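You operate a simulated robot arm through the tools that you are given. There is no shell and no other tool. Be economical: measure what you need, move in short steps, check, and stop when the job is done.

You run a simulated two-armed robot. Do the job below in one go: nothing can be reset, and whatever is moved stays where it is left.

Task
On the top of the craft table, fold the blue cloth in half.

Only the result counts: the job must be done as asked and must still hold three seconds after the hand-in. Knocking over, shifting, dropping, spilling or breaking anything else fails it. Flat cloth is picked up by pressing the open fingertips on it (5 to 10 N) and closing them slowly along it; thin cloth reads only 2 to 8 mm in the jaws.

Robot
Two 7-joint arms with two-finger parallel grippers on one trunk, on a base that drives. Base frame: it is fixed to the floor where the robot stands at the start and does not move with it; the origin is under the middle of the robot, x ahead of it, y to its left, z up. Lengths are in mm, angles in rad, forces in N, time in s.
The left shoulder is at the start at [70, 163, 1020], the right one opposite. Places, roughly: top of the craft table [600, 100, 700]. Payload 3.43 kg a hand.
The tool frame of a hand sits at the grasp point between the pads (the TCP): z along the fingers, y along the line on which they close. The tips reach 34 mm beyond it. The gripper opens to 128 mm. The fingers are 24 mm wide and 12 mm thick; the gripper's body (48 by 130 mm) begins 96 mm behind the TCP.
Orientation is told as [roll, pitch, yaw] about the base's x, y, z axes, in that order, counted from this pose: with the fingers straight down and closing along the base's y, the tool's x points along the base's -x, its y along +y and its z along -z.

Tools
- The arms move only by the tool servo_tool. It takes "left_plan", "right_plan" or both (then of equal length, played together; a hand with none holds still); each is a list of rows, each a list of 7 numbers: the turn, a rotation vector about the base's x, y, z in rad, then the shift along the base's x, y, z in mm, then the gripper command, from -1 (shut) to 1 (fully open), values between in proportion. In form: [[wx, wy, wz, tx, ty, tz, claw], ...]. A call has 1 to 10 rows; each row shifts and turns the commanded pose from where the row before left it. A row lasts 0.2 s, in which the tool goes at most 50 mm and 0.15 rad; a call with a longer step from one row to the next is refused whole, and so is a gripper value outside its range. Where a pose cannot be reached the arm comes as near as it can. A force on the tool above 40 N (or 10 N above the force at the start of the call, whichever is more), or a blocked arm, ends the call early, and 0.2 s more pass. Each finger travels about 153 mm/s and halts on what it meets, pressing with about 27 N; the grip force reading is that of the motor and also rises with nothing between the fingers. The clock runs only during rows and for 0.2 s after the last one: add rows that do not move to give the fingers time. It gives the time, the measured TCP pose, the force on the tool (base axes), the opening and the grip force at its end, in the units of the frame above (readings bear some noise).
- Cameras (640 x 400 px; columns grow to the right, rows downward): "scene" is now at [135.9, 1.5, 1244.1]; the picture's right is [0.02, -1.00, 0.00], its down [-0.61, -0.01, -0.79] and it looks along [0.79, 0.01, -0.61] (base axes); focal length 237 px, centre (320, 200). "left" rides on the left gripper at [76, 11, -160] in its tool frame; the picture's right is [-0.15, 0.99, 0.00], its down [-0.88, -0.13, -0.46] and it looks along [-0.45, -0.07, 0.89] (tool axes); focal length 234 px, centre (320, 200). "right" rides on the right gripper at [76, -11, -160] in its tool frame; the picture's right is [0.15, 0.99, 0.00], its down [-0.88, 0.13, -0.46] and it looks along [-0.45, 0.07, 0.89] (tool axes); focal length 234 px, centre (320, 200). There is no depth. A picture from a camera that has moved, and an enlarged one, comes with that camera's place and axes in the base frame and with its lens.
- grab_frame(camera): a new picture of that camera. The clock stands still meanwhile.
- move_column(by): slides the trunk up (or, below 0, down) by that many mm; the arms and the scene camera ride with it, the base frame stays. It gives what a move gives, with no picture.
- base_move(legs): drives the robot by 1 to 6 legs, each [ahead, left, turn to the left] in mm, mm and rad, along the robot's own axes; the way and the turn of a leg run together, so that a leg with both is an arc; at most 1500 mm and 3.142 rad a leg. The arms and the cameras ride along, it lands a little off, and it stops where it bumps. It gives what a move gives.
- turn_head(pan, tilt): turns the head with the scene camera to pan (to the left, within 1.501 rad either way) and tilt (down, from -0.506 to 1.204), counted from straight ahead of the robot. It gives what a move gives.
- close_up(camera, box): a new picture of the part [left, top, right, bottom] of that camera's present view, enlarged. The clock stands still meanwhile.
- job_done(): hands the job in; it is judged then, once.

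Go step by step. Nothing tells you exact positions but the pictures and the camera data: compare them with the known pose of the tool, close in by small moves and look again before you grip or let go. The budget is 120 turns and 100 pictures, counting those below and the enlarged ones. Unless the task says otherwise, let go and move clear before handing in.

The tools are called after ">>>" as name(argument=value, ...) on one line, values as JSON. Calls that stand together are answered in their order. servo_tool: Moves the arms, as the interface text tells. Its arguments: {"type":"object","properties":{"left_plan":{"type":"array"},"right_plan":{"type":"array"}},"required":[]} The other tools are called the same way: move_column (by) slides the trunk up or down; base_move (legs) drives the base; turn_head (pan, tilt) turns the head that bears the scene camera; grab_frame (camera) takes a picture; close_up (camera, box) takes an enlarged picture of a part of a camera's view; job_done () hands the job in.

At the start:

```text
time_s: 0.0
left_tcp_pos: [685.4, 223.3, 949.6]
left_orientation: [0.001, 0.0, 0.001]
left_contact_force: [0.9, 0.2, -1.0]
left_width: 127.9
left_finger_force: 0.1
right_tcp_pos: [656.1, -300.4, 865.2]
right_orientation: [0.0, 0.001, 0.0]
right_contact_force: [-0.2, 0.4, 0.3]
right_width: 127.6
right_finger_force: 0.0
trunk travel left (down, up): [-500.0, 440.0]
robot x, y, heading: [-0.8, 2.2, -0.001]
head pan, tilt: [0.016, 0.654]
```

scene: 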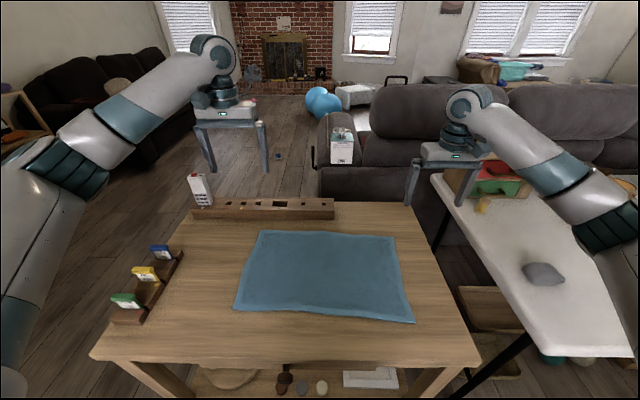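
right: 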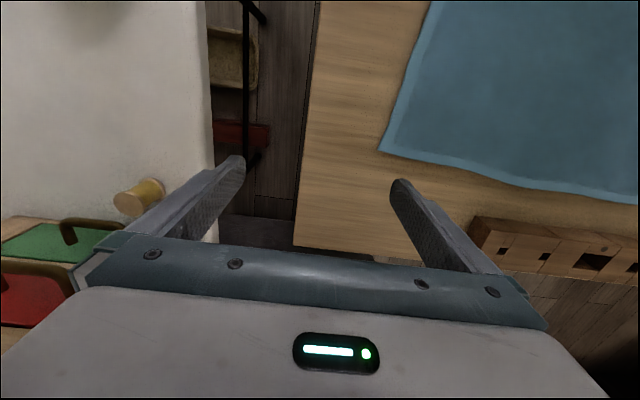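
left: 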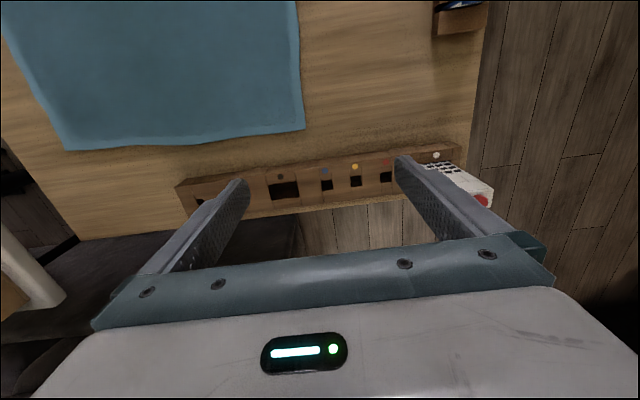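

The blue cloth lies at z ≈ 700. Triangulated corners are about far-left (674, 201), far-right (656, -221), near-right (395, -206) and near-left (414, 204). I'll fold the far edge onto the near edge with both hands, and first move the hands above the far corners.

>>> servo_tool(left_plan=[[0, 0, 0, -4, -9, -25, -0.2], [0, 0, 0, -4, -9, -25, -0.2], [0, 0, 0, -4, -9, -25, -0.2], [0, 0, 0, -4, -9, -25, -0.2], [0, 0, 0, -4, -9, -25, -0.2], [0, 0, 0, -4, -9, -25, -0.2], [0, 0, 0, 0, 0, 0, -0.2]], right_plan=[[0, 0, 0, -3, 19, -11, -0.2], [0, 0, 0, -3, 19, -11, -0.2], [0, 0, 0, -3, 19, -11, -0.2], [0, 0, 0, -3, 19, -11, -0.2], [0, 0, 0, -3, 19, -11, -0.2], [0, 0, 0, -3, 19, -11, -0.2], [0, 0, 0, 0, 0, 0, -0.2]])

>>> grab_frame(camera="left")

>>> grab_frame(camera="right")

>>> grab_frame(camera="scene")

```text
time_s: 1.6
left_tcp_pos: [661.0, 169.4, 799.1]
left_orientation: [-0.001, -0.001, 0.0]
left_contact_force: [-0.6, -0.7, 0.8]
left_width: 51.3
left_finger_force: 0.1
right_tcp_pos: [639.6, -186.5, 797.5]
right_orientation: [0.001, 0.001, 0.0]
right_contact_force: [0.7, 0.4, 0.1]
right_width: 51.2
right_finger_force: 0.1
trunk travel left (down, up): [-500.0, 440.0]
robot x, y, heading: [-1.0, -2.4, -0.003]
head pan, tilt: [0.016, 0.654]
```

```text
96 pictures are left
camera left: at [583.9, 179.8, 959.4], right [0.15, 0.99, 0.0], down [0.88, -0.13, 0.46], along [0.45, -0.07, -0.89], focal length 234 px, centre (320, 200)
```

left: 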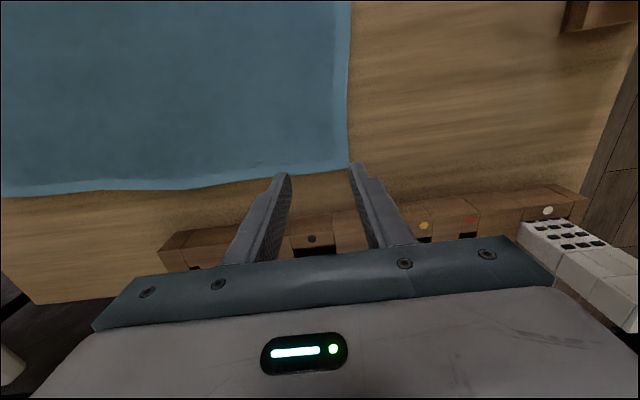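

```text
95 pictures are left
camera right: at [562.8, -196.9, 958.0], right [-0.15, 0.99, 0.0], down [0.88, 0.13, 0.46], along [0.45, 0.07, -0.89], focal length 234 px, centre (320, 200)
```

right: 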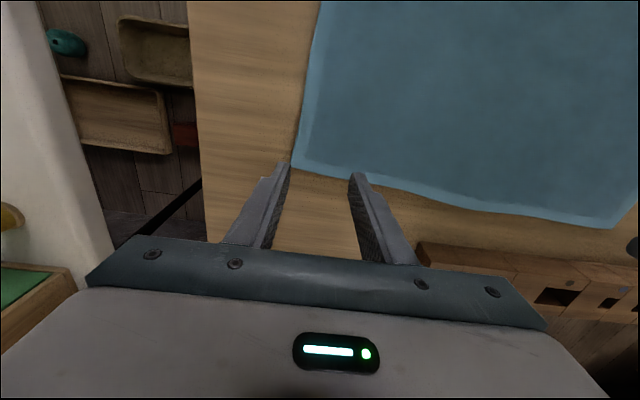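

```text
94 pictures are left
camera scene: at [135.5, 1.4, 1244.2], right [0.02, -1.0, 0.0], down [-0.61, -0.01, -0.79], along [0.79, 0.01, -0.61], focal length 237 px, centre (320, 200)
```

scene: 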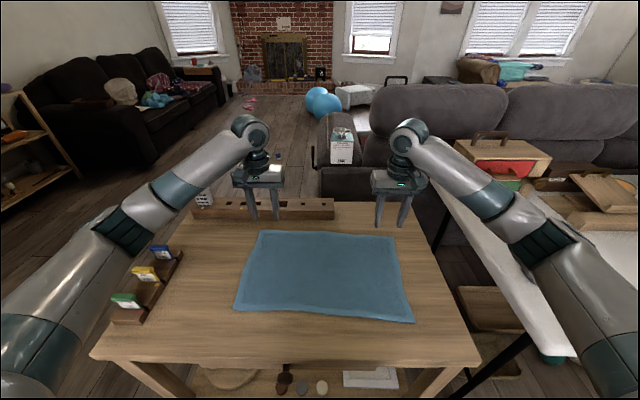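

Corner estimates agree with the wrist views: far-left (679, 200), far-right (653, -215). I'll shift both hands slightly inward and descend to just above the cloth.

>>> servo_tool(left_plan=[[0, 0, 0, 1, -6, -10, -0.2], [0, 0, 0, 1, -5, -15, -0.2], [0, 0, 0, 0, 0, -15, -0.2], [0, 0, 0, 0, 0, -15, -0.2], [0, 0, 0, 0, 0, 0, -0.2]], right_plan=[[0, 0, 0, 1, 7, -10, -0.2], [0, 0, 0, 1, 6, -15, -0.2], [0, 0, 0, 0, 0, -15, -0.2], [0, 0, 0, 0, 0, -13, -0.2], [0, 0, 0, 0, 0, 0, -0.2]])

>>> grab_frame(camera="left")

>>> grab_frame(camera="right")

```text
time_s: 2.8
left_tcp_pos: [664.0, 157.7, 743.6]
left_orientation: [0.001, 0.0, 0.0]
left_contact_force: [0.2, -1.3, 1.1]
left_width: 51.4
left_finger_force: 0.0
right_tcp_pos: [640.7, -173.9, 745.3]
right_orientation: [0.0, 0.0, -0.002]
right_contact_force: [0.0, 0.3, -0.4]
right_width: 51.2
right_finger_force: 0.0
trunk travel left (down, up): [-500.0, 440.0]
robot x, y, heading: [-1.0, -1.3, 0.003]
head pan, tilt: [0.016, 0.654]
```

```text
93 pictures are left
camera left: at [586.6, 168.1, 902.9], right [0.15, 0.99, 0.0], down [0.88, -0.13, 0.46], along [0.45, -0.07, -0.89], focal length 234 px, centre (320, 200)
```

left: 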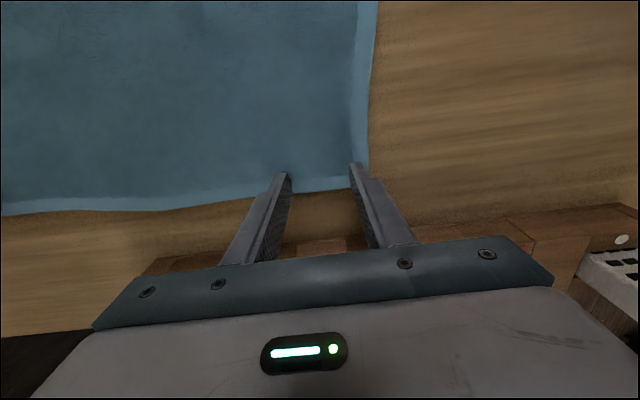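

```text
92 pictures are left
camera right: at [564.9, -184.1, 905.0], right [-0.15, 0.99, 0.0], down [0.88, 0.13, 0.46], along [0.45, 0.07, -0.89], focal length 234 px, centre (320, 200)
```

right: 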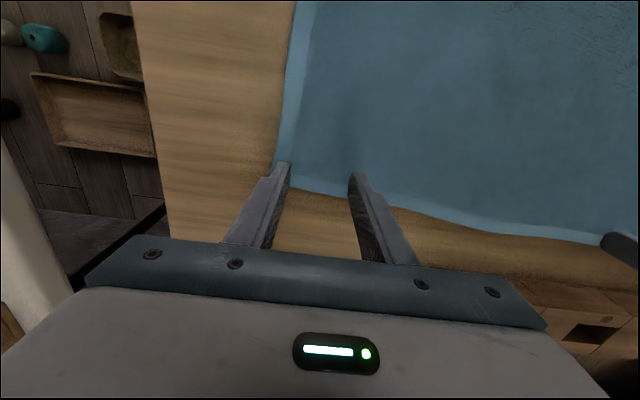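

Both fingertip pairs sit above the cloth just inside the edge. Descending in small steps until contact.

>>> servo_tool(left_plan=[[0, 0, 0, 0, 0, -3, -0.2], [0, 0, 0, 0, 0, -3, -0.2], [0, 0, 0, 0, 0, -2, -0.2], [0, 0, 0, 0, 0, 0, -0.2]], right_plan=[[0, 0, 0, 0, 0, -4, -0.2], [0, 0, 0, 0, 0, -4, -0.2], [0, 0, 0, 0, 0, -2, -0.2], [0, 0, 0, 0, 0, 0, -0.2]])

```text
time_s: 3.8
left_tcp_pos: [662.7, 158.4, 737.9]
left_orientation: [-0.001, -0.002, -0.001]
left_contact_force: [2.0, 0.5, 7.0]
left_width: 51.1
left_finger_force: 0.0
right_tcp_pos: [638.5, -172.7, 737.6]
right_orientation: [0.001, -0.005, 0.0]
right_contact_force: [2.6, -3.2, 13.9]
right_width: 51.1
right_finger_force: 0.1
trunk travel left (down, up): [-500.0, 440.0]
robot x, y, heading: [0.6, -2.1, 0.003]
head pan, tilt: [0.016, 0.654]
```

Contact on both: left 7 N, right 14 N. I'll ease the right up slightly and close both slowly.

>>> servo_tool(left_plan=[[0, 0, 0, 0, 0, 0, -0.28], [0, 0, 0, 0, 0, 0, -0.36], [0, 0, 0, 0, 0, 0, -0.44], [0, 0, 0, 0, 0, 0, -0.52], [0, 0, 0, 0, 0, 0, -0.6]], right_plan=[[0, 0, 0, 0, 0, 1, -0.2], [0, 0, 0, 0, 0, 0, -0.28], [0, 0, 0, 0, 0, 0, -0.36], [0, 0, 0, 0, 0, 0, -0.44], [0, 0, 0, 0, 0, 0, -0.52]])

>>> grab_frame(camera="left")

>>> grab_frame(camera="right")

```text
time_s: 5.0
left_tcp_pos: [663.0, 159.0, 737.2]
left_orientation: [0.0, -0.002, -0.001]
left_contact_force: [-0.3, -0.2, 9.4]
left_width: 25.0
left_finger_force: 0.1
right_tcp_pos: [636.7, -172.2, 737.2]
right_orientation: [-0.001, -0.002, 0.0]
right_contact_force: [-0.5, 2.5, 11.8]
right_width: 30.0
right_finger_force: 0.0
trunk travel left (down, up): [-500.0, 440.0]
robot x, y, heading: [-0.3, 0.5, 0.002]
head pan, tilt: [0.016, 0.654]
```

```text
91 pictures are left
camera left: at [585.1, 168.6, 897.1], right [0.15, 0.99, 0.0], down [0.88, -0.13, 0.46], along [0.45, -0.07, -0.89], focal length 234 px, centre (320, 200)
```

left: 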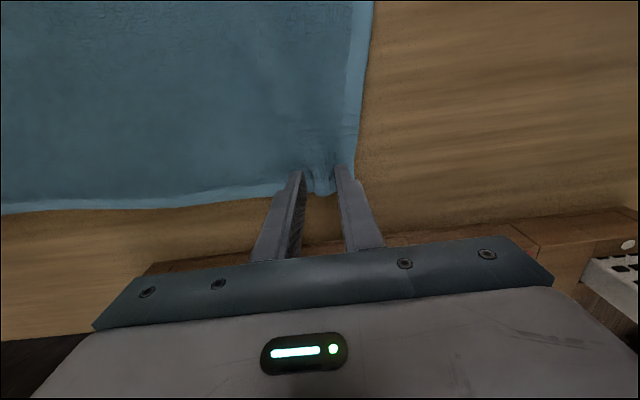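

```text
90 pictures are left
camera right: at [562.2, -182.7, 897.0], right [-0.15, 0.99, 0.0], down [0.88, 0.13, 0.46], along [0.45, 0.07, -0.89], focal length 234 px, centre (320, 200)
```

right: 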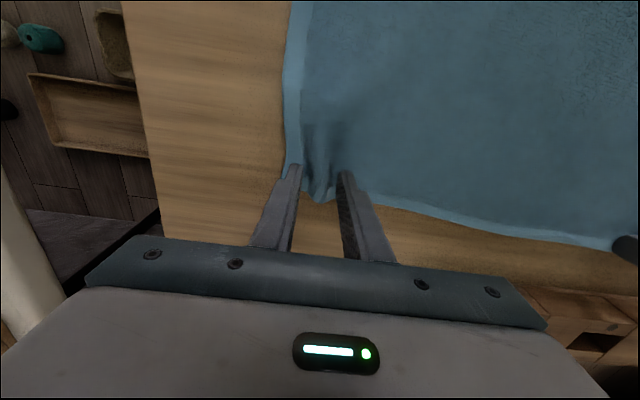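

The cloth is bunching between the fingers on both sides. I'll keep closing.

>>> servo_tool(left_plan=[[0, 0, 0, 0, 0, 0, -0.68], [0, 0, 0, 0, 0, 0, -0.76], [0, 0, 0, 0, 0, 0, -0.84], [0, 0, 0, 0, 0, 0, -0.92], [0, 0, 0, 0, 0, 0, -1], [0, 0, 0, 0, 0, 0, -1], [0, 0, 0, 0, 0, 0, -1]], right_plan=[[0, 0, 0, 0, 0, 0, -0.6], [0, 0, 0, 0, 0, 0, -0.68], [0, 0, 0, 0, 0, 0, -0.76], [0, 0, 0, 0, 0, 0, -0.84], [0, 0, 0, 0, 0, 0, -0.92], [0, 0, 0, 0, 0, 0, -1], [0, 0, 0, 0, 0, 0, -1]])

>>> grab_frame(camera="left")

>>> grab_frame(camera="right")

```text
time_s: 6.6
left_tcp_pos: [661.9, 159.4, 737.2]
left_orientation: [0.0, -0.002, -0.001]
left_contact_force: [-0.3, -8.0, 8.2]
left_width: 4.7
left_finger_force: 27.1
right_tcp_pos: [636.9, -172.0, 737.6]
right_orientation: [-0.001, -0.002, 0.003]
right_contact_force: [-0.5, 7.6, 11.7]
right_width: 5.1
right_finger_force: 26.9
trunk travel left (down, up): [-500.0, 440.0]
robot x, y, heading: [-0.4, 0.9, -0.001]
head pan, tilt: [0.016, 0.654]
```

```text
89 pictures are left
camera left: at [585.2, 168.4, 897.1], right [0.15, 0.99, 0.0], down [0.88, -0.13, 0.46], along [0.45, -0.07, -0.89], focal length 234 px, centre (320, 200)
```

left: 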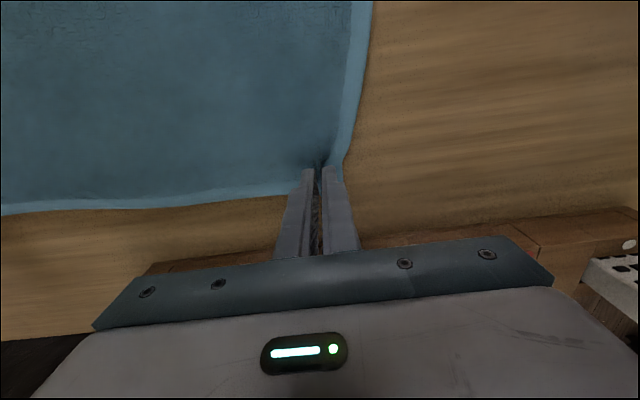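

```text
88 pictures are left
camera right: at [562.3, -182.5, 897.0], right [-0.15, 0.99, 0.0], down [0.88, 0.13, 0.46], along [0.45, 0.07, -0.89], focal length 234 px, centre (320, 200)
```

right: 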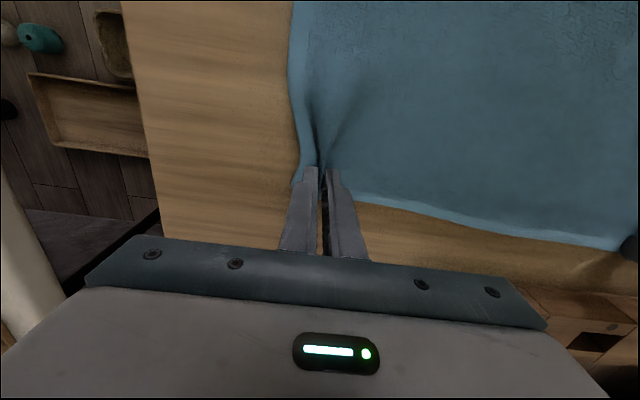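

Both grips read about 5 mm, so cloth is held. I'll start the lift with a shallow arc toward the near edge and check.

>>> servo_tool(left_plan=[[0, 0, 0, -1, 0, 12, -1], [0, 0, 0, -3, 0, 15, -1], [0, 0, 0, -6, 0, 15, -1], [0, 0, 0, -10, 0, 15, -1], [0, 0, 0, -12, 0, 12, -1], [0, 0, 0, 0, 0, 0, -1]], right_plan=[[0, 0, 0, -1, 0, 12, -1], [0, 0, 0, -3, 0, 15, -1], [0, 0, 0, -6, 0, 15, -1], [0, 0, 0, -10, 0, 15, -1], [0, 0, 0, -12, 0, 12, -1], [0, 0, 0, 0, 0, 0, -1]])

>>> grab_frame(camera="scene")

```text
time_s: 8.0
left_tcp_pos: [633.2, 158.8, 804.1]
left_orientation: [-0.001, -0.001, 0.0]
left_contact_force: [-0.4, -7.4, -0.5]
left_width: 4.5
left_finger_force: 27.0
right_tcp_pos: [607.8, -172.2, 806.0]
right_orientation: [-0.001, -0.001, -0.001]
right_contact_force: [0.3, 7.3, -0.2]
right_width: 5.2
right_finger_force: 26.8
trunk travel left (down, up): [-500.0, 440.0]
robot x, y, heading: [1.9, -3.7, 0.004]
head pan, tilt: [0.016, 0.654]
```

```text
87 pictures are left
camera scene: at [136.3, 1.6, 1244.0], right [0.02, -1.0, 0.0], down [-0.61, -0.01, -0.79], along [0.79, 0.01, -0.61], focal length 237 px, centre (320, 200)
```

scene: 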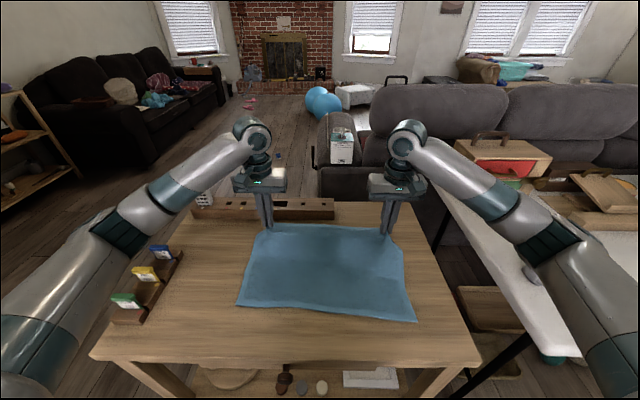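

The grip holds and both far corners come up. I'll continue the arc while tilting the fingers so the edge rolls over, and relax the sideways tension a bit.

>>> servo_tool(left_plan=[[0, -0.12, 0, -16, -1, 9, -1], [0, -0.13, 0, -18, -1, 8, -1], [0, -0.13, 0, -19, -1, 6, -1], [0, -0.13, 0, -19, 0, 3, -1], [0, -0.12, 0, -19, 0, 0, -1], [0, -0.12, 0, -19, 0, 0, -1], [0, 0, 0, 0, 0, 0, -1]], right_plan=[[0, -0.12, 0, -16, 1, 9, -1], [0, -0.13, 0, -18, 1, 8, -1], [0, -0.13, 0, -19, 1, 6, -1], [0, -0.13, 0, -19, 0, 3, -1], [0, -0.12, 0, -19, 0, 0, -1], [0, -0.12, 0, -19, 0, 0, -1], [0, 0, 0, 0, 0, 0, -1]])

>>> grab_frame(camera="scene")

```text
time_s: 9.6
left_tcp_pos: [530.4, 153.7, 831.3]
left_orientation: [-0.001, -0.751, 0.001]
left_contact_force: [0.8, 0.5, 0.2]
left_width: 4.4
left_finger_force: 26.5
left hand out of reach, approached as far as the arm can: row 6
right_tcp_pos: [532.0, -160.6, 830.8]
right_orientation: [-0.003, -0.748, 0.001]
right_contact_force: [0.2, 0.5, -0.2]
right_width: 5.1
right_finger_force: 27.3
right hand out of reach, approached as far as the arm can: row 6
trunk travel left (down, up): [-500.0, 440.0]
robot x, y, heading: [4.0, 0.0, -0.0]
head pan, tilt: [0.016, 0.654]
```

```text
86 pictures are left
camera scene: at [135.5, 1.4, 1244.2], right [0.02, -1.0, 0.0], down [-0.61, -0.01, -0.79], along [0.79, 0.01, -0.61], focal length 237 px, centre (320, 200)
```

scene: 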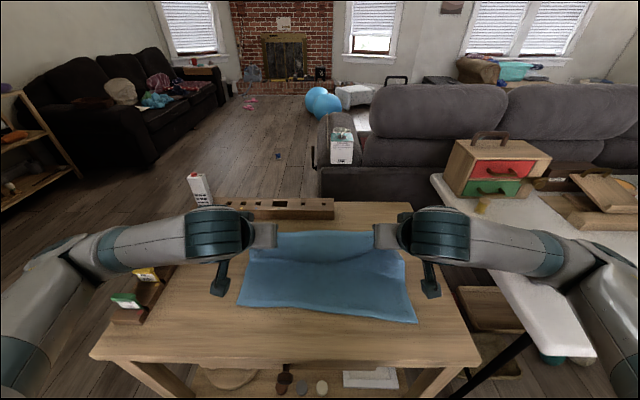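

The arms hit their reach limit with this tilt, so I'll finish the fold by driving the base back and lowering the trunk. First a look behind and to the sides.

>>> turn_head(pan=1.5, tilt=0.7)

>>> grab_frame(camera="scene")

>>> turn_head(pan=-1.5, tilt=0.7)

>>> grab_frame(camera="scene")

>>> turn_head(pan=0, tilt=0.8)

>>> grab_frame(camera="scene")

```text
time_s: 11.2
left_tcp_pos: [531.1, 153.2, 830.9]
left_orientation: [0.0, -0.748, 0.0]
left_contact_force: [-0.2, 0.0, 0.1]
left_width: 4.5
left_finger_force: 26.9
right_tcp_pos: [533.2, -161.8, 831.2]
right_orientation: [-0.003, -0.748, -0.001]
right_contact_force: [-0.8, 0.9, 0.3]
right_width: 4.5
right_finger_force: 26.9
trunk travel left (down, up): [-500.0, 440.0]
robot x, y, heading: [-2.9, 2.1, 0.003]
head pan, tilt: [1.499, 0.7]
```

```text
85 pictures are left
camera scene: at [55.3, 84.8, 1240.2], right [1.0, -0.07, 0.0], down [-0.05, -0.64, -0.76], along [0.06, 0.76, -0.64], focal length 237 px, centre (320, 200)
```

scene: 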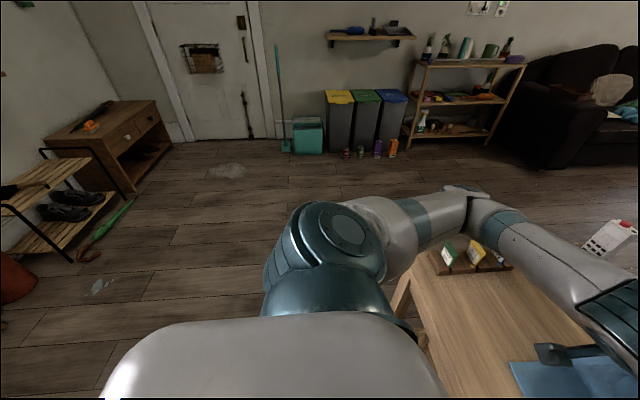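

```text
time_s: 13.8
left_tcp_pos: [529.6, 153.7, 831.3]
left_orientation: [-0.001, -0.749, 0.0]
left_contact_force: [0.3, 0.2, -0.5]
left_width: 4.4
left_finger_force: 26.8
right_tcp_pos: [532.0, -160.6, 831.0]
right_orientation: [-0.002, -0.751, -0.001]
right_contact_force: [-0.3, 0.1, -0.1]
right_width: 4.8
right_finger_force: 27.3
trunk travel left (down, up): [-500.0, 440.0]
robot x, y, heading: [1.4, 0.0, 0.001]
head pan, tilt: [-1.499, 0.7]
```

```text
84 pictures are left
camera scene: at [55.3, -84.6, 1240.2], right [-1.0, -0.07, 0.0], down [-0.05, 0.64, -0.76], along [0.05, -0.76, -0.64], focal length 237 px, centre (320, 200)
```

scene: 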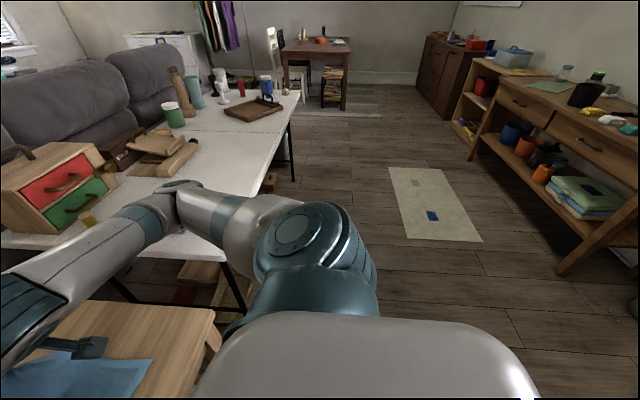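

```text
time_s: 15.4
left_tcp_pos: [531.2, 154.2, 831.2]
left_orientation: [0.0, -0.748, 0.001]
left_contact_force: [0.1, -0.4, 0.0]
left_width: 4.6
left_finger_force: 27.2
right_tcp_pos: [533.0, -161.0, 831.1]
right_orientation: [-0.002, -0.75, 0.001]
right_contact_force: [0.1, -0.2, -0.1]
right_width: 4.6
right_finger_force: 26.9
trunk travel left (down, up): [-500.0, 440.0]
robot x, y, heading: [0.2, -0.1, 0.0]
head pan, tilt: [0.0, 0.799]
```

```text
83 pictures are left
camera scene: at [129.9, 0.0, 1231.9], right [0.0, -1.0, 0.0], down [-0.72, 0.0, -0.7], along [0.7, 0.0, -0.72], focal length 237 px, centre (320, 200)
```

scene: 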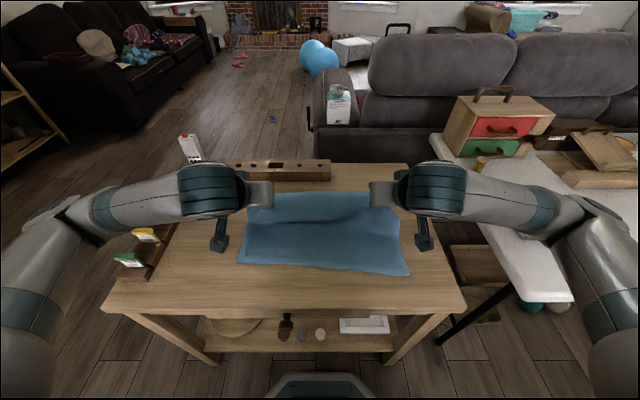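

The way back is clear. I'll offset the left hand by +27 so that both edges match the cloth's slant, then back and lower in stages.

>>> servo_tool(left_plan=[[0, 0, 0, 13, 0, 0, -1], [0, 0, 0, 14, 0, 0, -1], [0, 0, 0, 0, 0, 0, -1]])

>>> move_column(by=-12)

>>> base_move(legs=[[-55, 0, 0]])

>>> grab_frame(camera="scene")

```text
time_s: 16.2
left_tcp_pos: [558.2, 152.3, 829.8]
left_orientation: [0.0, -0.749, 0.0]
left_contact_force: [-0.9, -0.2, 0.2]
left_width: 4.4
left_finger_force: 27.4
right_tcp_pos: [533.4, -161.5, 831.9]
right_orientation: [-0.003, -0.75, -0.001]
right_contact_force: [0.5, -0.5, 0.2]
right_width: 4.8
right_finger_force: 27.5
trunk travel left (down, up): [-500.0, 440.0]
robot x, y, heading: [-1.8, -3.9, 0.001]
head pan, tilt: [0.0, 0.799]
```

```text
time_s: 16.8
left_tcp_pos: [558.4, 153.2, 819.8]
left_orientation: [-0.001, -0.75, 0.001]
left_contact_force: [-0.1, -0.7, -0.6]
left_width: 4.6
left_finger_force: 27.0
right_tcp_pos: [532.2, -161.3, 818.2]
right_orientation: [-0.003, -0.751, 0.0]
right_contact_force: [-0.1, 1.1, -0.4]
right_width: 4.7
right_finger_force: 26.8
trunk travel left (down, up): [-488.0, 452.0]
robot x, y, heading: [0.1, 0.3, -0.002]
head pan, tilt: [0.0, 0.799]
```

```text
time_s: 17.7
left_tcp_pos: [502.3, 151.0, 820.0]
left_orientation: [-0.002, -0.752, 0.001]
left_contact_force: [-0.9, -0.4, 0.1]
left_width: 4.6
left_finger_force: 26.6
right_tcp_pos: [477.1, -159.9, 820.1]
right_orientation: [0.0, -0.751, 0.0]
right_contact_force: [-0.2, -0.6, -0.2]
right_width: 5.0
right_finger_force: 26.8
trunk travel left (down, up): [-488.0, 452.0]
robot x, y, heading: [-53.9, -2.7, -0.004]
head pan, tilt: [0.0, 0.799]
```

```text
82 pictures are left
camera scene: at [73.9, 0.1, 1220.2], right [0.0, -1.0, 0.0], down [-0.72, 0.0, -0.7], along [0.7, 0.0, -0.72], focal length 237 px, centre (320, 200)
```

scene: 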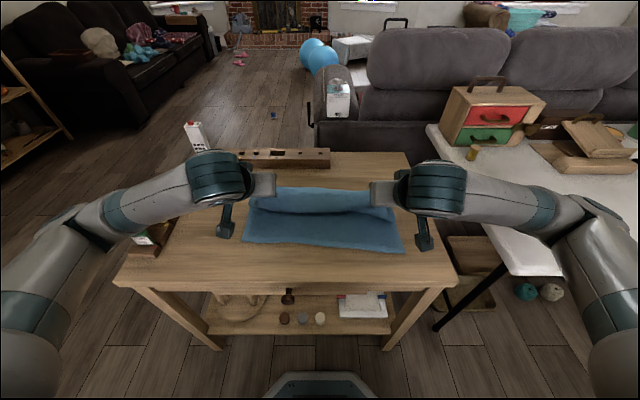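

The fold is progressing and the near edge hasn't moved. Next stage down and back.

>>> move_column(by=-25)

>>> base_move(legs=[[-45, 0, 0]])

>>> move_column(by=-35)

>>> base_move(legs=[[-30, 0, 0]])

>>> grab_frame(camera="scene")

>>> grab_frame(camera="left")

```text
time_s: 18.4
left_tcp_pos: [504.1, 152.2, 793.6]
left_orientation: [0.001, -0.749, 0.001]
left_contact_force: [0.1, -0.4, 1.1]
left_width: 4.4
left_finger_force: 27.1
right_tcp_pos: [478.9, -161.8, 794.1]
right_orientation: [-0.002, -0.75, -0.001]
right_contact_force: [0.3, 0.4, 0.0]
right_width: 5.0
right_finger_force: 27.6
trunk travel left (down, up): [-463.0, 477.0]
robot x, y, heading: [-53.4, 3.8, -0.001]
head pan, tilt: [0.0, 0.799]
```

```text
time_s: 19.4
left_tcp_pos: [457.5, 153.3, 795.7]
left_orientation: [-0.001, -0.754, 0.002]
left_contact_force: [-0.3, 0.0, 0.0]
left_width: 4.3
left_finger_force: 26.5
right_tcp_pos: [432.1, -160.9, 795.1]
right_orientation: [-0.003, -0.749, 0.002]
right_contact_force: [0.0, -0.6, 0.5]
right_width: 5.0
right_finger_force: 27.0
trunk travel left (down, up): [-463.0, 477.0]
robot x, y, heading: [-101.6, 1.6, 0.002]
head pan, tilt: [0.0, 0.799]
```

```text
time_s: 20.1
left_tcp_pos: [457.0, 152.9, 759.4]
left_orientation: [-0.001, -0.75, 0.0]
left_contact_force: [1.0, -0.2, -0.5]
left_width: 4.7
left_finger_force: 27.6
right_tcp_pos: [431.6, -160.5, 759.1]
right_orientation: [-0.001, -0.75, 0.002]
right_contact_force: [-0.5, 0.4, 0.3]
right_width: 4.9
right_finger_force: 27.1
trunk travel left (down, up): [-428.0, 512.0]
robot x, y, heading: [-101.0, 2.5, 0.004]
head pan, tilt: [0.0, 0.799]
```

```text
time_s: 21.0
left_tcp_pos: [426.5, 153.3, 758.8]
left_orientation: [-0.001, -0.754, 0.001]
left_contact_force: [-0.6, 0.4, 0.6]
left_width: 4.4
left_finger_force: 26.8
right_tcp_pos: [401.8, -161.1, 760.3]
right_orientation: [-0.002, -0.751, 0.001]
right_contact_force: [0.1, -0.3, 0.6]
right_width: 4.7
right_finger_force: 27.1
trunk travel left (down, up): [-428.0, 512.0]
robot x, y, heading: [-130.1, -0.7, 0.0]
head pan, tilt: [0.0, 0.799]
```

```text
81 pictures are left
camera scene: at [-1.8, 0.2, 1160.2], right [0.0, -1.0, 0.0], down [-0.72, 0.0, -0.7], along [0.7, 0.0, -0.72], focal length 237 px, centre (320, 200)
```

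scene: 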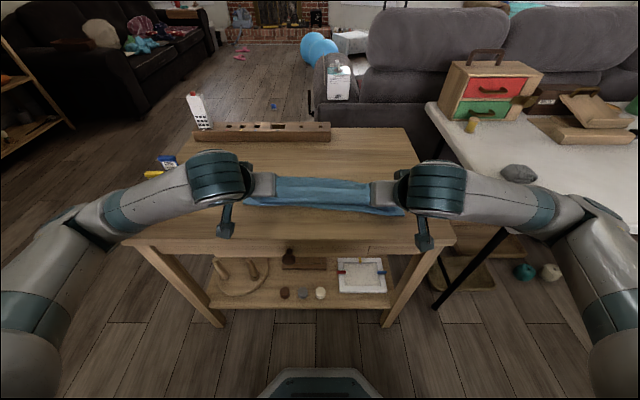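

```text
80 pictures are left
camera left: at [261.8, 162.7, 824.7], right [0.11, 0.99, 0.1], down [0.33, -0.13, 0.93], along [0.94, -0.07, -0.34], focal length 234 px, centre (320, 200)
```

left: 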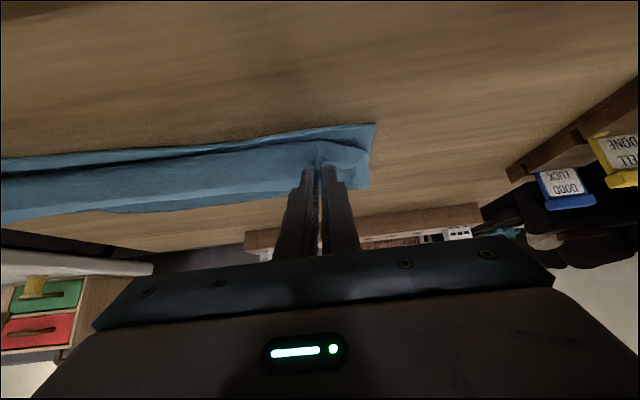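

The pinch points are just above the near edge, offset about as planned. Lowering further.

>>> move_column(by=-20)

>>> grab_frame(camera="left")

>>> grab_frame(camera="right")

>>> close_up(camera="scene", box=[200, 120, 460, 270])

```text
time_s: 21.6
left_tcp_pos: [428.9, 153.8, 741.5]
left_orientation: [-0.001, -0.754, 0.004]
left_contact_force: [0.8, 0.8, 9.7]
left_width: 4.6
left_finger_force: 26.6
right_tcp_pos: [403.0, -160.1, 741.7]
right_orientation: [-0.001, -0.751, 0.001]
right_contact_force: [1.5, 0.6, 9.6]
right_width: 5.0
right_finger_force: 27.0
trunk travel left (down, up): [-408.0, 532.0]
robot x, y, heading: [-131.3, -0.4, 0.005]
head pan, tilt: [0.0, 0.799]
```

```text
79 pictures are left
camera left: at [262.5, 162.8, 805.3], right [0.1, 0.99, 0.1], down [0.33, -0.13, 0.93], along [0.94, -0.07, -0.34], focal length 234 px, centre (320, 200)
```

left: 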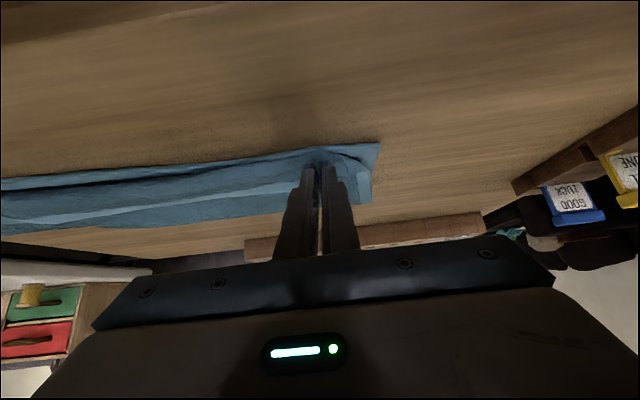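

```text
78 pictures are left
camera right: at [238.2, -171.2, 806.0], right [-0.11, 0.99, -0.1], down [0.33, 0.13, 0.93], along [0.94, 0.07, -0.34], focal length 234 px, centre (320, 200)
```

right: 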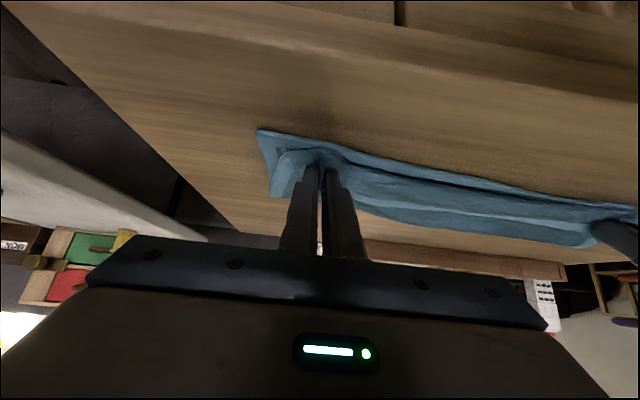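

```text
2.46 times, centred on (330, 195) of scene
camera zoom: at [-1.2, 0.2, 1140.4], right [0.0, -1.0, 0.0], down [-0.72, 0.0, -0.7], along [0.7, 0.0, -0.72], focal length 584 px, centre (295, 212)
```

zoom: 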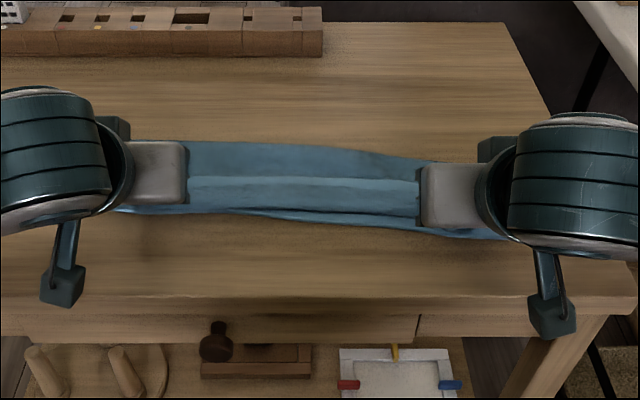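

The far edge is laid near the near edge, though a narrow strip is curled back on top where it was pinched. I'll ease off, open the fingers slowly to spread the gathers, and rise.

>>> servo_tool(left_plan=[[0, 0, 0, 0, 0, 1, -0.9], [0, 0, 0, 0, 0, 0, -0.75], [0, 0, 0, 0, 0, 0, -0.6], [0, 0, 0, 0, 0, 0, -0.45], [0, 0, 0, 0, 0, 0, -0.3], [0, 0, 0, 0, 0, 0, -0.2], [0, 0, 0, -5, 0, 10, -0.2], [0, 0, 0, -10, 0, 20, -0.2], [0, 0, 0, -10, 0, 30, -0.2], [0, 0, 0, 0, 0, 30, -0.2]], right_plan=[[0, 0, 0, 0, 0, 1, -0.9], [0, 0, 0, 0, 0, 0, -0.75], [0, 0, 0, 0, 0, 0, -0.6], [0, 0, 0, 0, 0, 0, -0.45], [0, 0, 0, 0, 0, 0, -0.3], [0, 0, 0, 0, 0, 0, -0.2], [0, 0, 0, -5, 0, 10, -0.2], [0, 0, 0, -10, 0, 20, -0.2], [0, 0, 0, -10, 0, 30, -0.2], [0, 0, 0, 0, 0, 30, -0.2]])

>>> grab_frame(camera="scene")

>>> grab_frame(camera="left")

>>> grab_frame(camera="right")

```text
time_s: 23.9
left_tcp_pos: [403.4, 151.3, 830.2]
left_orientation: [0.001, -0.751, 0.002]
left_contact_force: [0.1, 0.0, 0.5]
left_width: 51.1
left_finger_force: 0.0
right_tcp_pos: [395.9, -154.4, 831.9]
right_orientation: [-0.002, -0.75, 0.002]
right_contact_force: [-0.3, -0.6, 0.6]
right_width: 51.5
right_finger_force: 0.0
right hand out of reach, approached as far as the arm can: row 7, 8, 9
trunk travel left (down, up): [-408.0, 532.0]
robot x, y, heading: [-130.8, -0.1, 0.002]
head pan, tilt: [0.0, 0.799]
```

```text
76 pictures are left
camera scene: at [-0.8, 0.2, 1139.8], right [0.0, -1.0, 0.0], down [-0.72, 0.0, -0.7], along [0.7, 0.0, -0.72], focal length 237 px, centre (320, 200)
```

scene: 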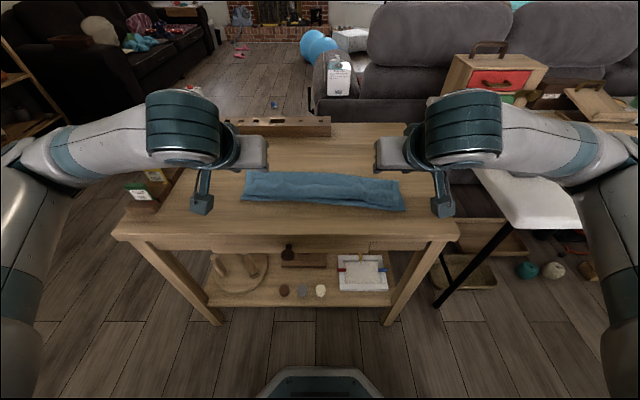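

```text
75 pictures are left
camera left: at [238.2, 162.6, 895.6], right [0.11, 0.99, 0.1], down [0.33, -0.13, 0.93], along [0.94, -0.07, -0.34], focal length 234 px, centre (320, 200)
```

left: 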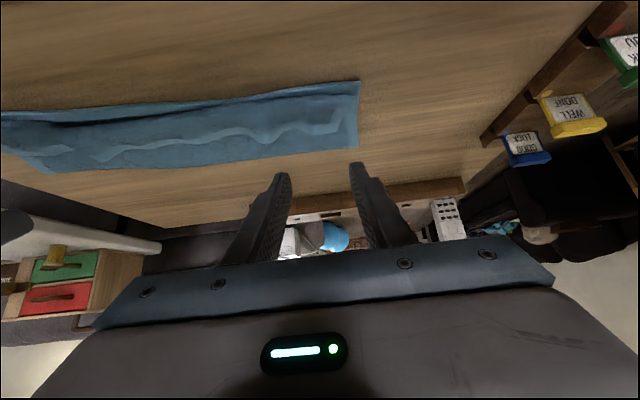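

```text
74 pictures are left
camera right: at [232.0, -164.8, 898.9], right [-0.11, 0.99, -0.1], down [0.33, 0.13, 0.93], along [0.94, 0.07, -0.34], focal length 234 px, centre (320, 200)
```

right: 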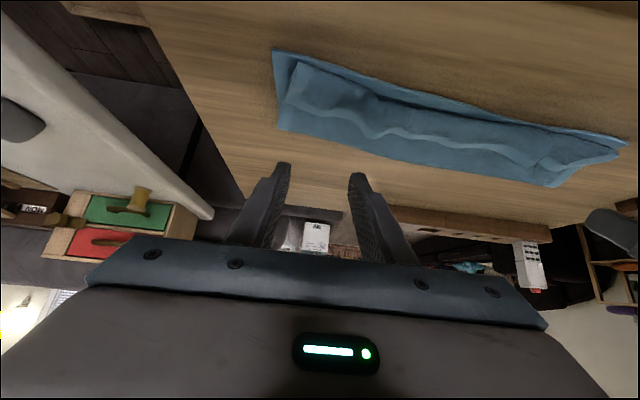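

The cloth is folded, but the free edge is curled back on top. I'll straighten the tools to vertical and look closer before unrolling it.

>>> servo_tool(left_plan=[[0, 0.125, 0, 10, 5, 5, -0.2], [0, 0.125, 0, 10, 5, 5, -0.2], [0, 0.125, 0, 10, 5, 5, -0.2], [0, 0.125, 0, 10, 5, 5, -0.5], [0, 0.125, 0, 10, 5, 5, -1], [0, 0.125, 0, 10, 5, 5, -1], [0, 0, 0, 0, 0, 0, -1]], right_plan=[[0, 0.125, 0, 10, -5, 5, -0.2], [0, 0.125, 0, 10, -5, 5, -0.2], [0, 0.125, 0, 10, -5, 5, -0.2], [0, 0.125, 0, 10, -5, 5, -0.5], [0, 0.125, 0, 10, -5, 5, -1], [0, 0.125, 0, 10, -5, 5, -1], [0, 0, 0, 0, 0, 0, -1]])

>>> close_up(camera="scene", box=[220, 140, 430, 240])

>>> grab_frame(camera="left")

>>> grab_frame(camera="right")

```text
time_s: 25.4
left_tcp_pos: [462.1, 184.5, 858.6]
left_orientation: [0.001, 0.0, 0.0]
left_contact_force: [0.0, 0.2, 0.2]
left_width: 0.0
left_finger_force: 26.6
right_tcp_pos: [455.5, -184.9, 862.6]
right_orientation: [-0.001, 0.002, 0.003]
right_contact_force: [-0.1, 0.9, 0.9]
right_width: 0.0
right_finger_force: 27.4
trunk travel left (down, up): [-408.0, 532.0]
robot x, y, heading: [-129.1, -0.3, 0.002]
head pan, tilt: [0.0, 0.799]
```

```text
3.05 times, centred on (325, 190) of scene
camera zoom: at [-0.5, 0.2, 1140.0], right [0.0, -1.0, 0.0], down [-0.72, 0.0, -0.7], along [0.7, 0.0, -0.72], focal length 723 px, centre (305, 230)
```

zoom: 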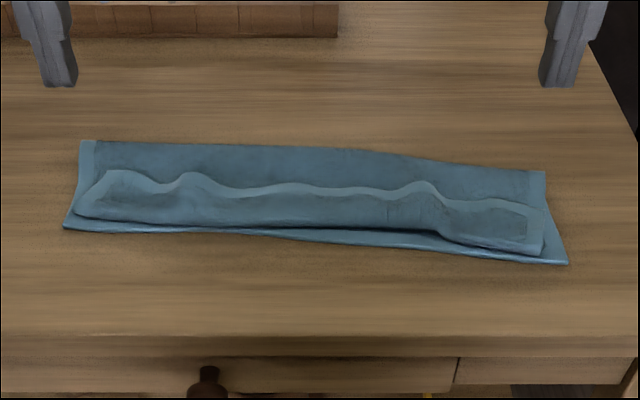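

```text
72 pictures are left
camera left: at [386.0, 193.9, 1018.5], right [0.15, 0.99, 0.0], down [0.88, -0.13, 0.45], along [0.45, -0.07, -0.89], focal length 234 px, centre (320, 200)
```

left: 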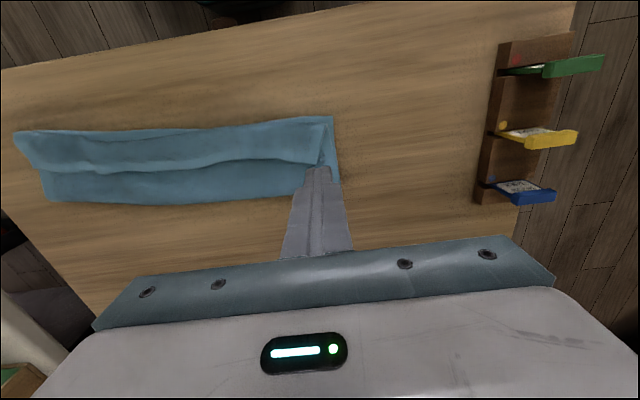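

```text
71 pictures are left
camera right: at [379.9, -196.0, 1023.4], right [-0.15, 0.99, 0.0], down [0.88, 0.13, 0.45], along [0.45, 0.07, -0.89], focal length 234 px, centre (320, 200)
```

right: 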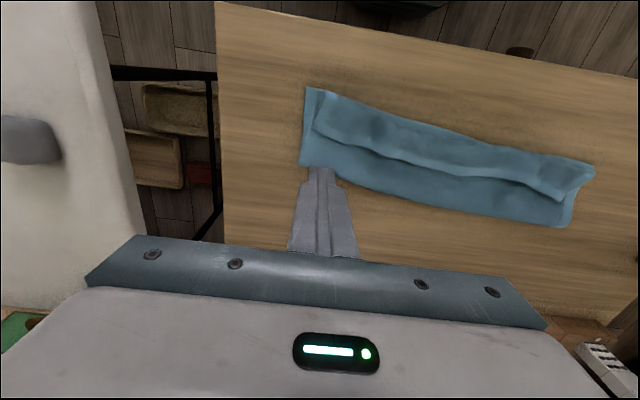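

The free edge is folded back by about 45 mm and the fold crease sits too near. The flap hem lies at about (485, 155) on the left and (453, -165) on the right. I'll regrasp it there, lift and re-lay it taut. First I'll position above it.

>>> servo_tool(left_plan=[[0, 0, 0, 4, -6, -15, -0.8], [0, 0, 0, 4, -6, -20, -0.6], [0, 0, 0, 4, -6, -20, -0.4], [0, 0, 0, 4, -6, -20, -0.3], [0, 0, 0, 2, -5, -18, -0.3], [0, 0, 0, 0, 0, 0, -0.3]], right_plan=[[0, 0, 0, -1, 4, -17, -0.8], [0, 0, 0, -1, 4, -20, -0.6], [0, 0, 0, -1, 4, -20, -0.4], [0, 0, 0, -1, 4, -20, -0.3], [0, 0, 0, -1, 4, -19, -0.3], [0, 0, 0, 0, 0, 0, -0.3]])

>>> grab_frame(camera="left")

>>> grab_frame(camera="right")

>>> close_up(camera="scene", box=[220, 140, 430, 240])

```text
time_s: 26.9
left_tcp_pos: [481.4, 151.1, 763.9]
left_orientation: [0.002, -0.001, 0.002]
left_contact_force: [0.2, -0.3, -0.1]
left_width: 44.8
left_finger_force: 0.0
right_tcp_pos: [452.7, -163.2, 767.1]
right_orientation: [0.0, -0.002, 0.002]
right_contact_force: [0.1, 0.3, 0.2]
right_width: 44.8
right_finger_force: 0.0
trunk travel left (down, up): [-408.0, 532.0]
robot x, y, heading: [-131.0, -1.0, 0.004]
head pan, tilt: [0.0, 0.799]
```

```text
70 pictures are left
camera left: at [404.7, 162.9, 925.3], right [0.15, 0.99, 0.0], down [0.88, -0.13, 0.46], along [0.45, -0.07, -0.89], focal length 234 px, centre (320, 200)
```

left: 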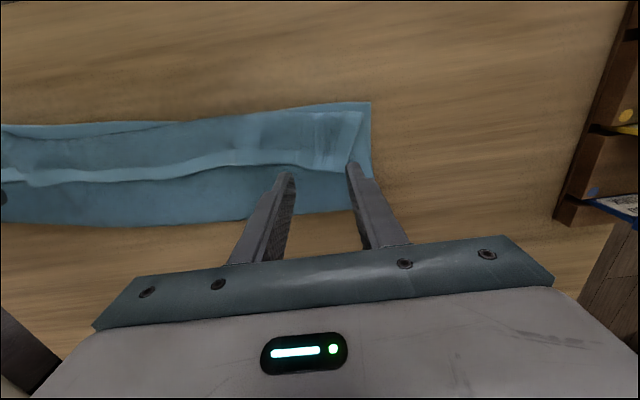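

```text
69 pictures are left
camera right: at [376.2, -174.9, 926.7], right [-0.15, 0.99, 0.0], down [0.88, 0.13, 0.46], along [0.45, 0.07, -0.89], focal length 234 px, centre (320, 200)
```

right: 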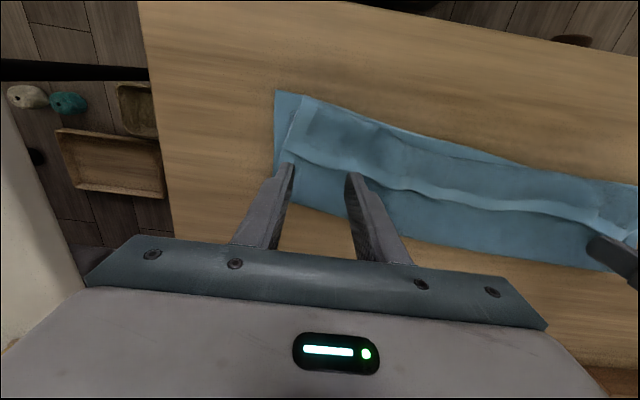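

```text
3.05 times, centred on (325, 190) of scene
camera zoom: at [-0.5, 0.2, 1140.0], right [0.0, -1.0, 0.0], down [-0.72, 0.0, -0.7], along [0.7, 0.0, -0.72], focal length 723 px, centre (305, 230)
```

zoom: 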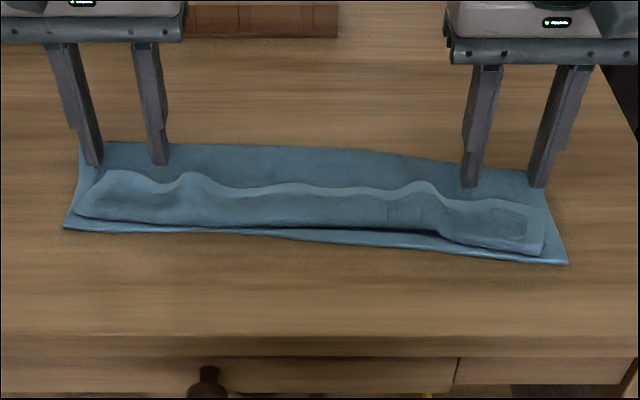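

The hem edges are confirmed. I'll shift inward slightly and descend to contact.

>>> servo_tool(left_plan=[[0, 0, 0, -2, -8, -8, -0.3], [0, 0, 0, 0, 0, -10, -0.3], [0, 0, 0, 0, 0, -4, -0.3], [0, 0, 0, 0, 0, -2, -0.3], [0, 0, 0, 0, 0, 0, -0.3]], right_plan=[[0, 0, 0, -2, 8, -11, -0.3], [0, 0, 0, 0, 0, -10, -0.3], [0, 0, 0, 0, 0, -4, -0.3], [0, 0, 0, 0, 0, -2, -0.3], [0, 0, 0, 0, 0, 0, -0.3]])

>>> grab_frame(camera="left")

>>> grab_frame(camera="right")

```text
time_s: 28.1
left_tcp_pos: [478.5, 146.9, 743.8]
left_orientation: [-0.001, -0.001, 0.0]
left_contact_force: [1.3, -0.4, 2.4]
left_width: 45.0
left_finger_force: 0.0
right_tcp_pos: [449.1, -157.9, 740.8]
right_orientation: [0.003, -0.004, 0.001]
right_contact_force: [6.6, 1.2, 21.6]
right_width: 44.5
right_finger_force: 0.0
trunk travel left (down, up): [-408.0, 532.0]
robot x, y, heading: [-131.3, 3.2, 0.002]
head pan, tilt: [0.0, 0.799]
```

```text
67 pictures are left
camera left: at [401.0, 156.1, 904.2], right [0.15, 0.99, 0.0], down [0.88, -0.13, 0.46], along [0.45, -0.07, -0.89], focal length 234 px, centre (320, 200)
```

left: 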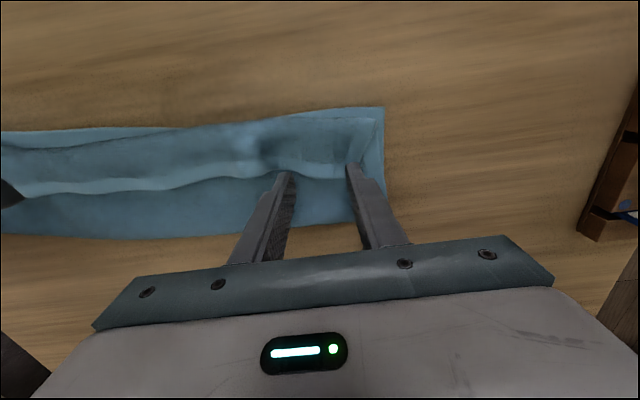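

```text
66 pictures are left
camera right: at [372.4, -169.0, 900.5], right [-0.15, 0.99, 0.0], down [0.88, 0.13, 0.46], along [0.45, 0.07, -0.89], focal length 234 px, centre (320, 200)
```

right: 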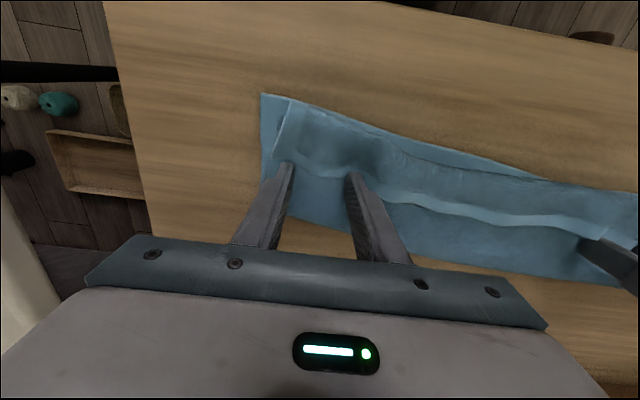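

Left presses lightly at 2 N and right too hard at 22 N. I'll adjust each and close slowly.

>>> servo_tool(left_plan=[[0, 0, 0, 0, 0, -1.5, -0.3], [0, 0, 0, 0, 0, 0, -0.38], [0, 0, 0, 0, 0, 0, -0.46], [0, 0, 0, 0, 0, 0, -0.54], [0, 0, 0, 0, 0, 0, -0.62], [0, 0, 0, 0, 0, 0, -0.7]], right_plan=[[0, 0, 0, 0, 0, 2.5, -0.3], [0, 0, 0, 0, 0, 0, -0.38], [0, 0, 0, 0, 0, 0, -0.46], [0, 0, 0, 0, 0, 0, -0.54], [0, 0, 0, 0, 0, 0, -0.62], [0, 0, 0, 0, 0, 0, -0.7]])

>>> close_up(camera="left", box=[200, 60, 440, 210])

>>> close_up(camera="right", box=[200, 60, 440, 210])

```text
time_s: 29.4
left_tcp_pos: [479.1, 145.3, 743.4]
left_orientation: [0.002, -0.001, 0.001]
left_contact_force: [-0.8, -1.1, 5.4]
left_width: 18.5
left_finger_force: 0.0
right_tcp_pos: [448.0, -158.4, 741.2]
right_orientation: [0.001, -0.002, 0.001]
right_contact_force: [-1.6, 0.7, 11.2]
right_width: 19.2
right_finger_force: 0.0
trunk travel left (down, up): [-408.0, 532.0]
robot x, y, heading: [-129.5, 2.1, 0.003]
head pan, tilt: [0.0, 0.799]
```

```text
2.67 times, centred on (320, 135) of left
camera zoom: at [401.4, 155.2, 902.5], right [0.15, 0.99, 0.0], down [0.88, -0.13, 0.46], along [0.45, -0.07, -0.89], focal length 624 px, centre (320, 373)
```

zoom: 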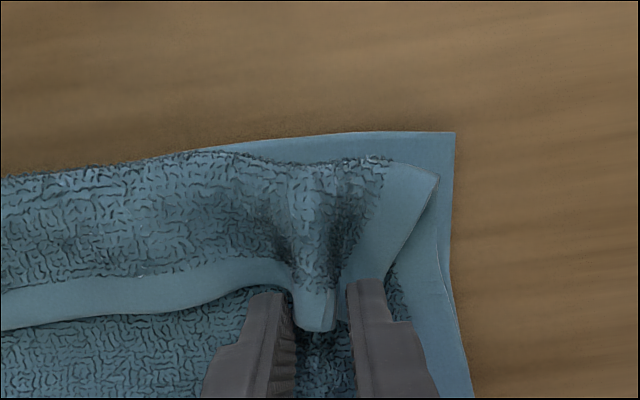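

```text
2.67 times, centred on (320, 135) of right
camera zoom: at [372.1, -168.9, 901.5], right [-0.15, 0.99, 0.0], down [0.88, 0.13, 0.46], along [0.45, 0.07, -0.89], focal length 624 px, centre (320, 373)
```

zoom: 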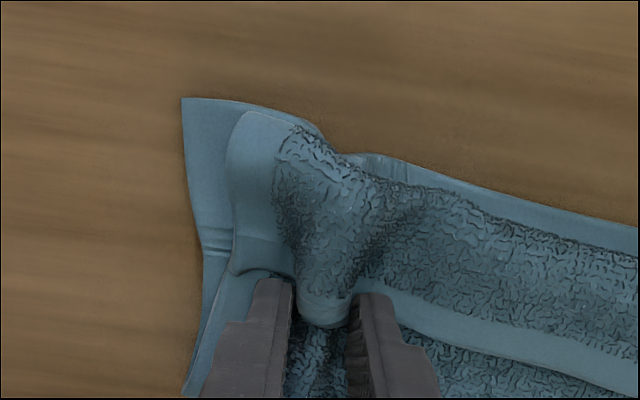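

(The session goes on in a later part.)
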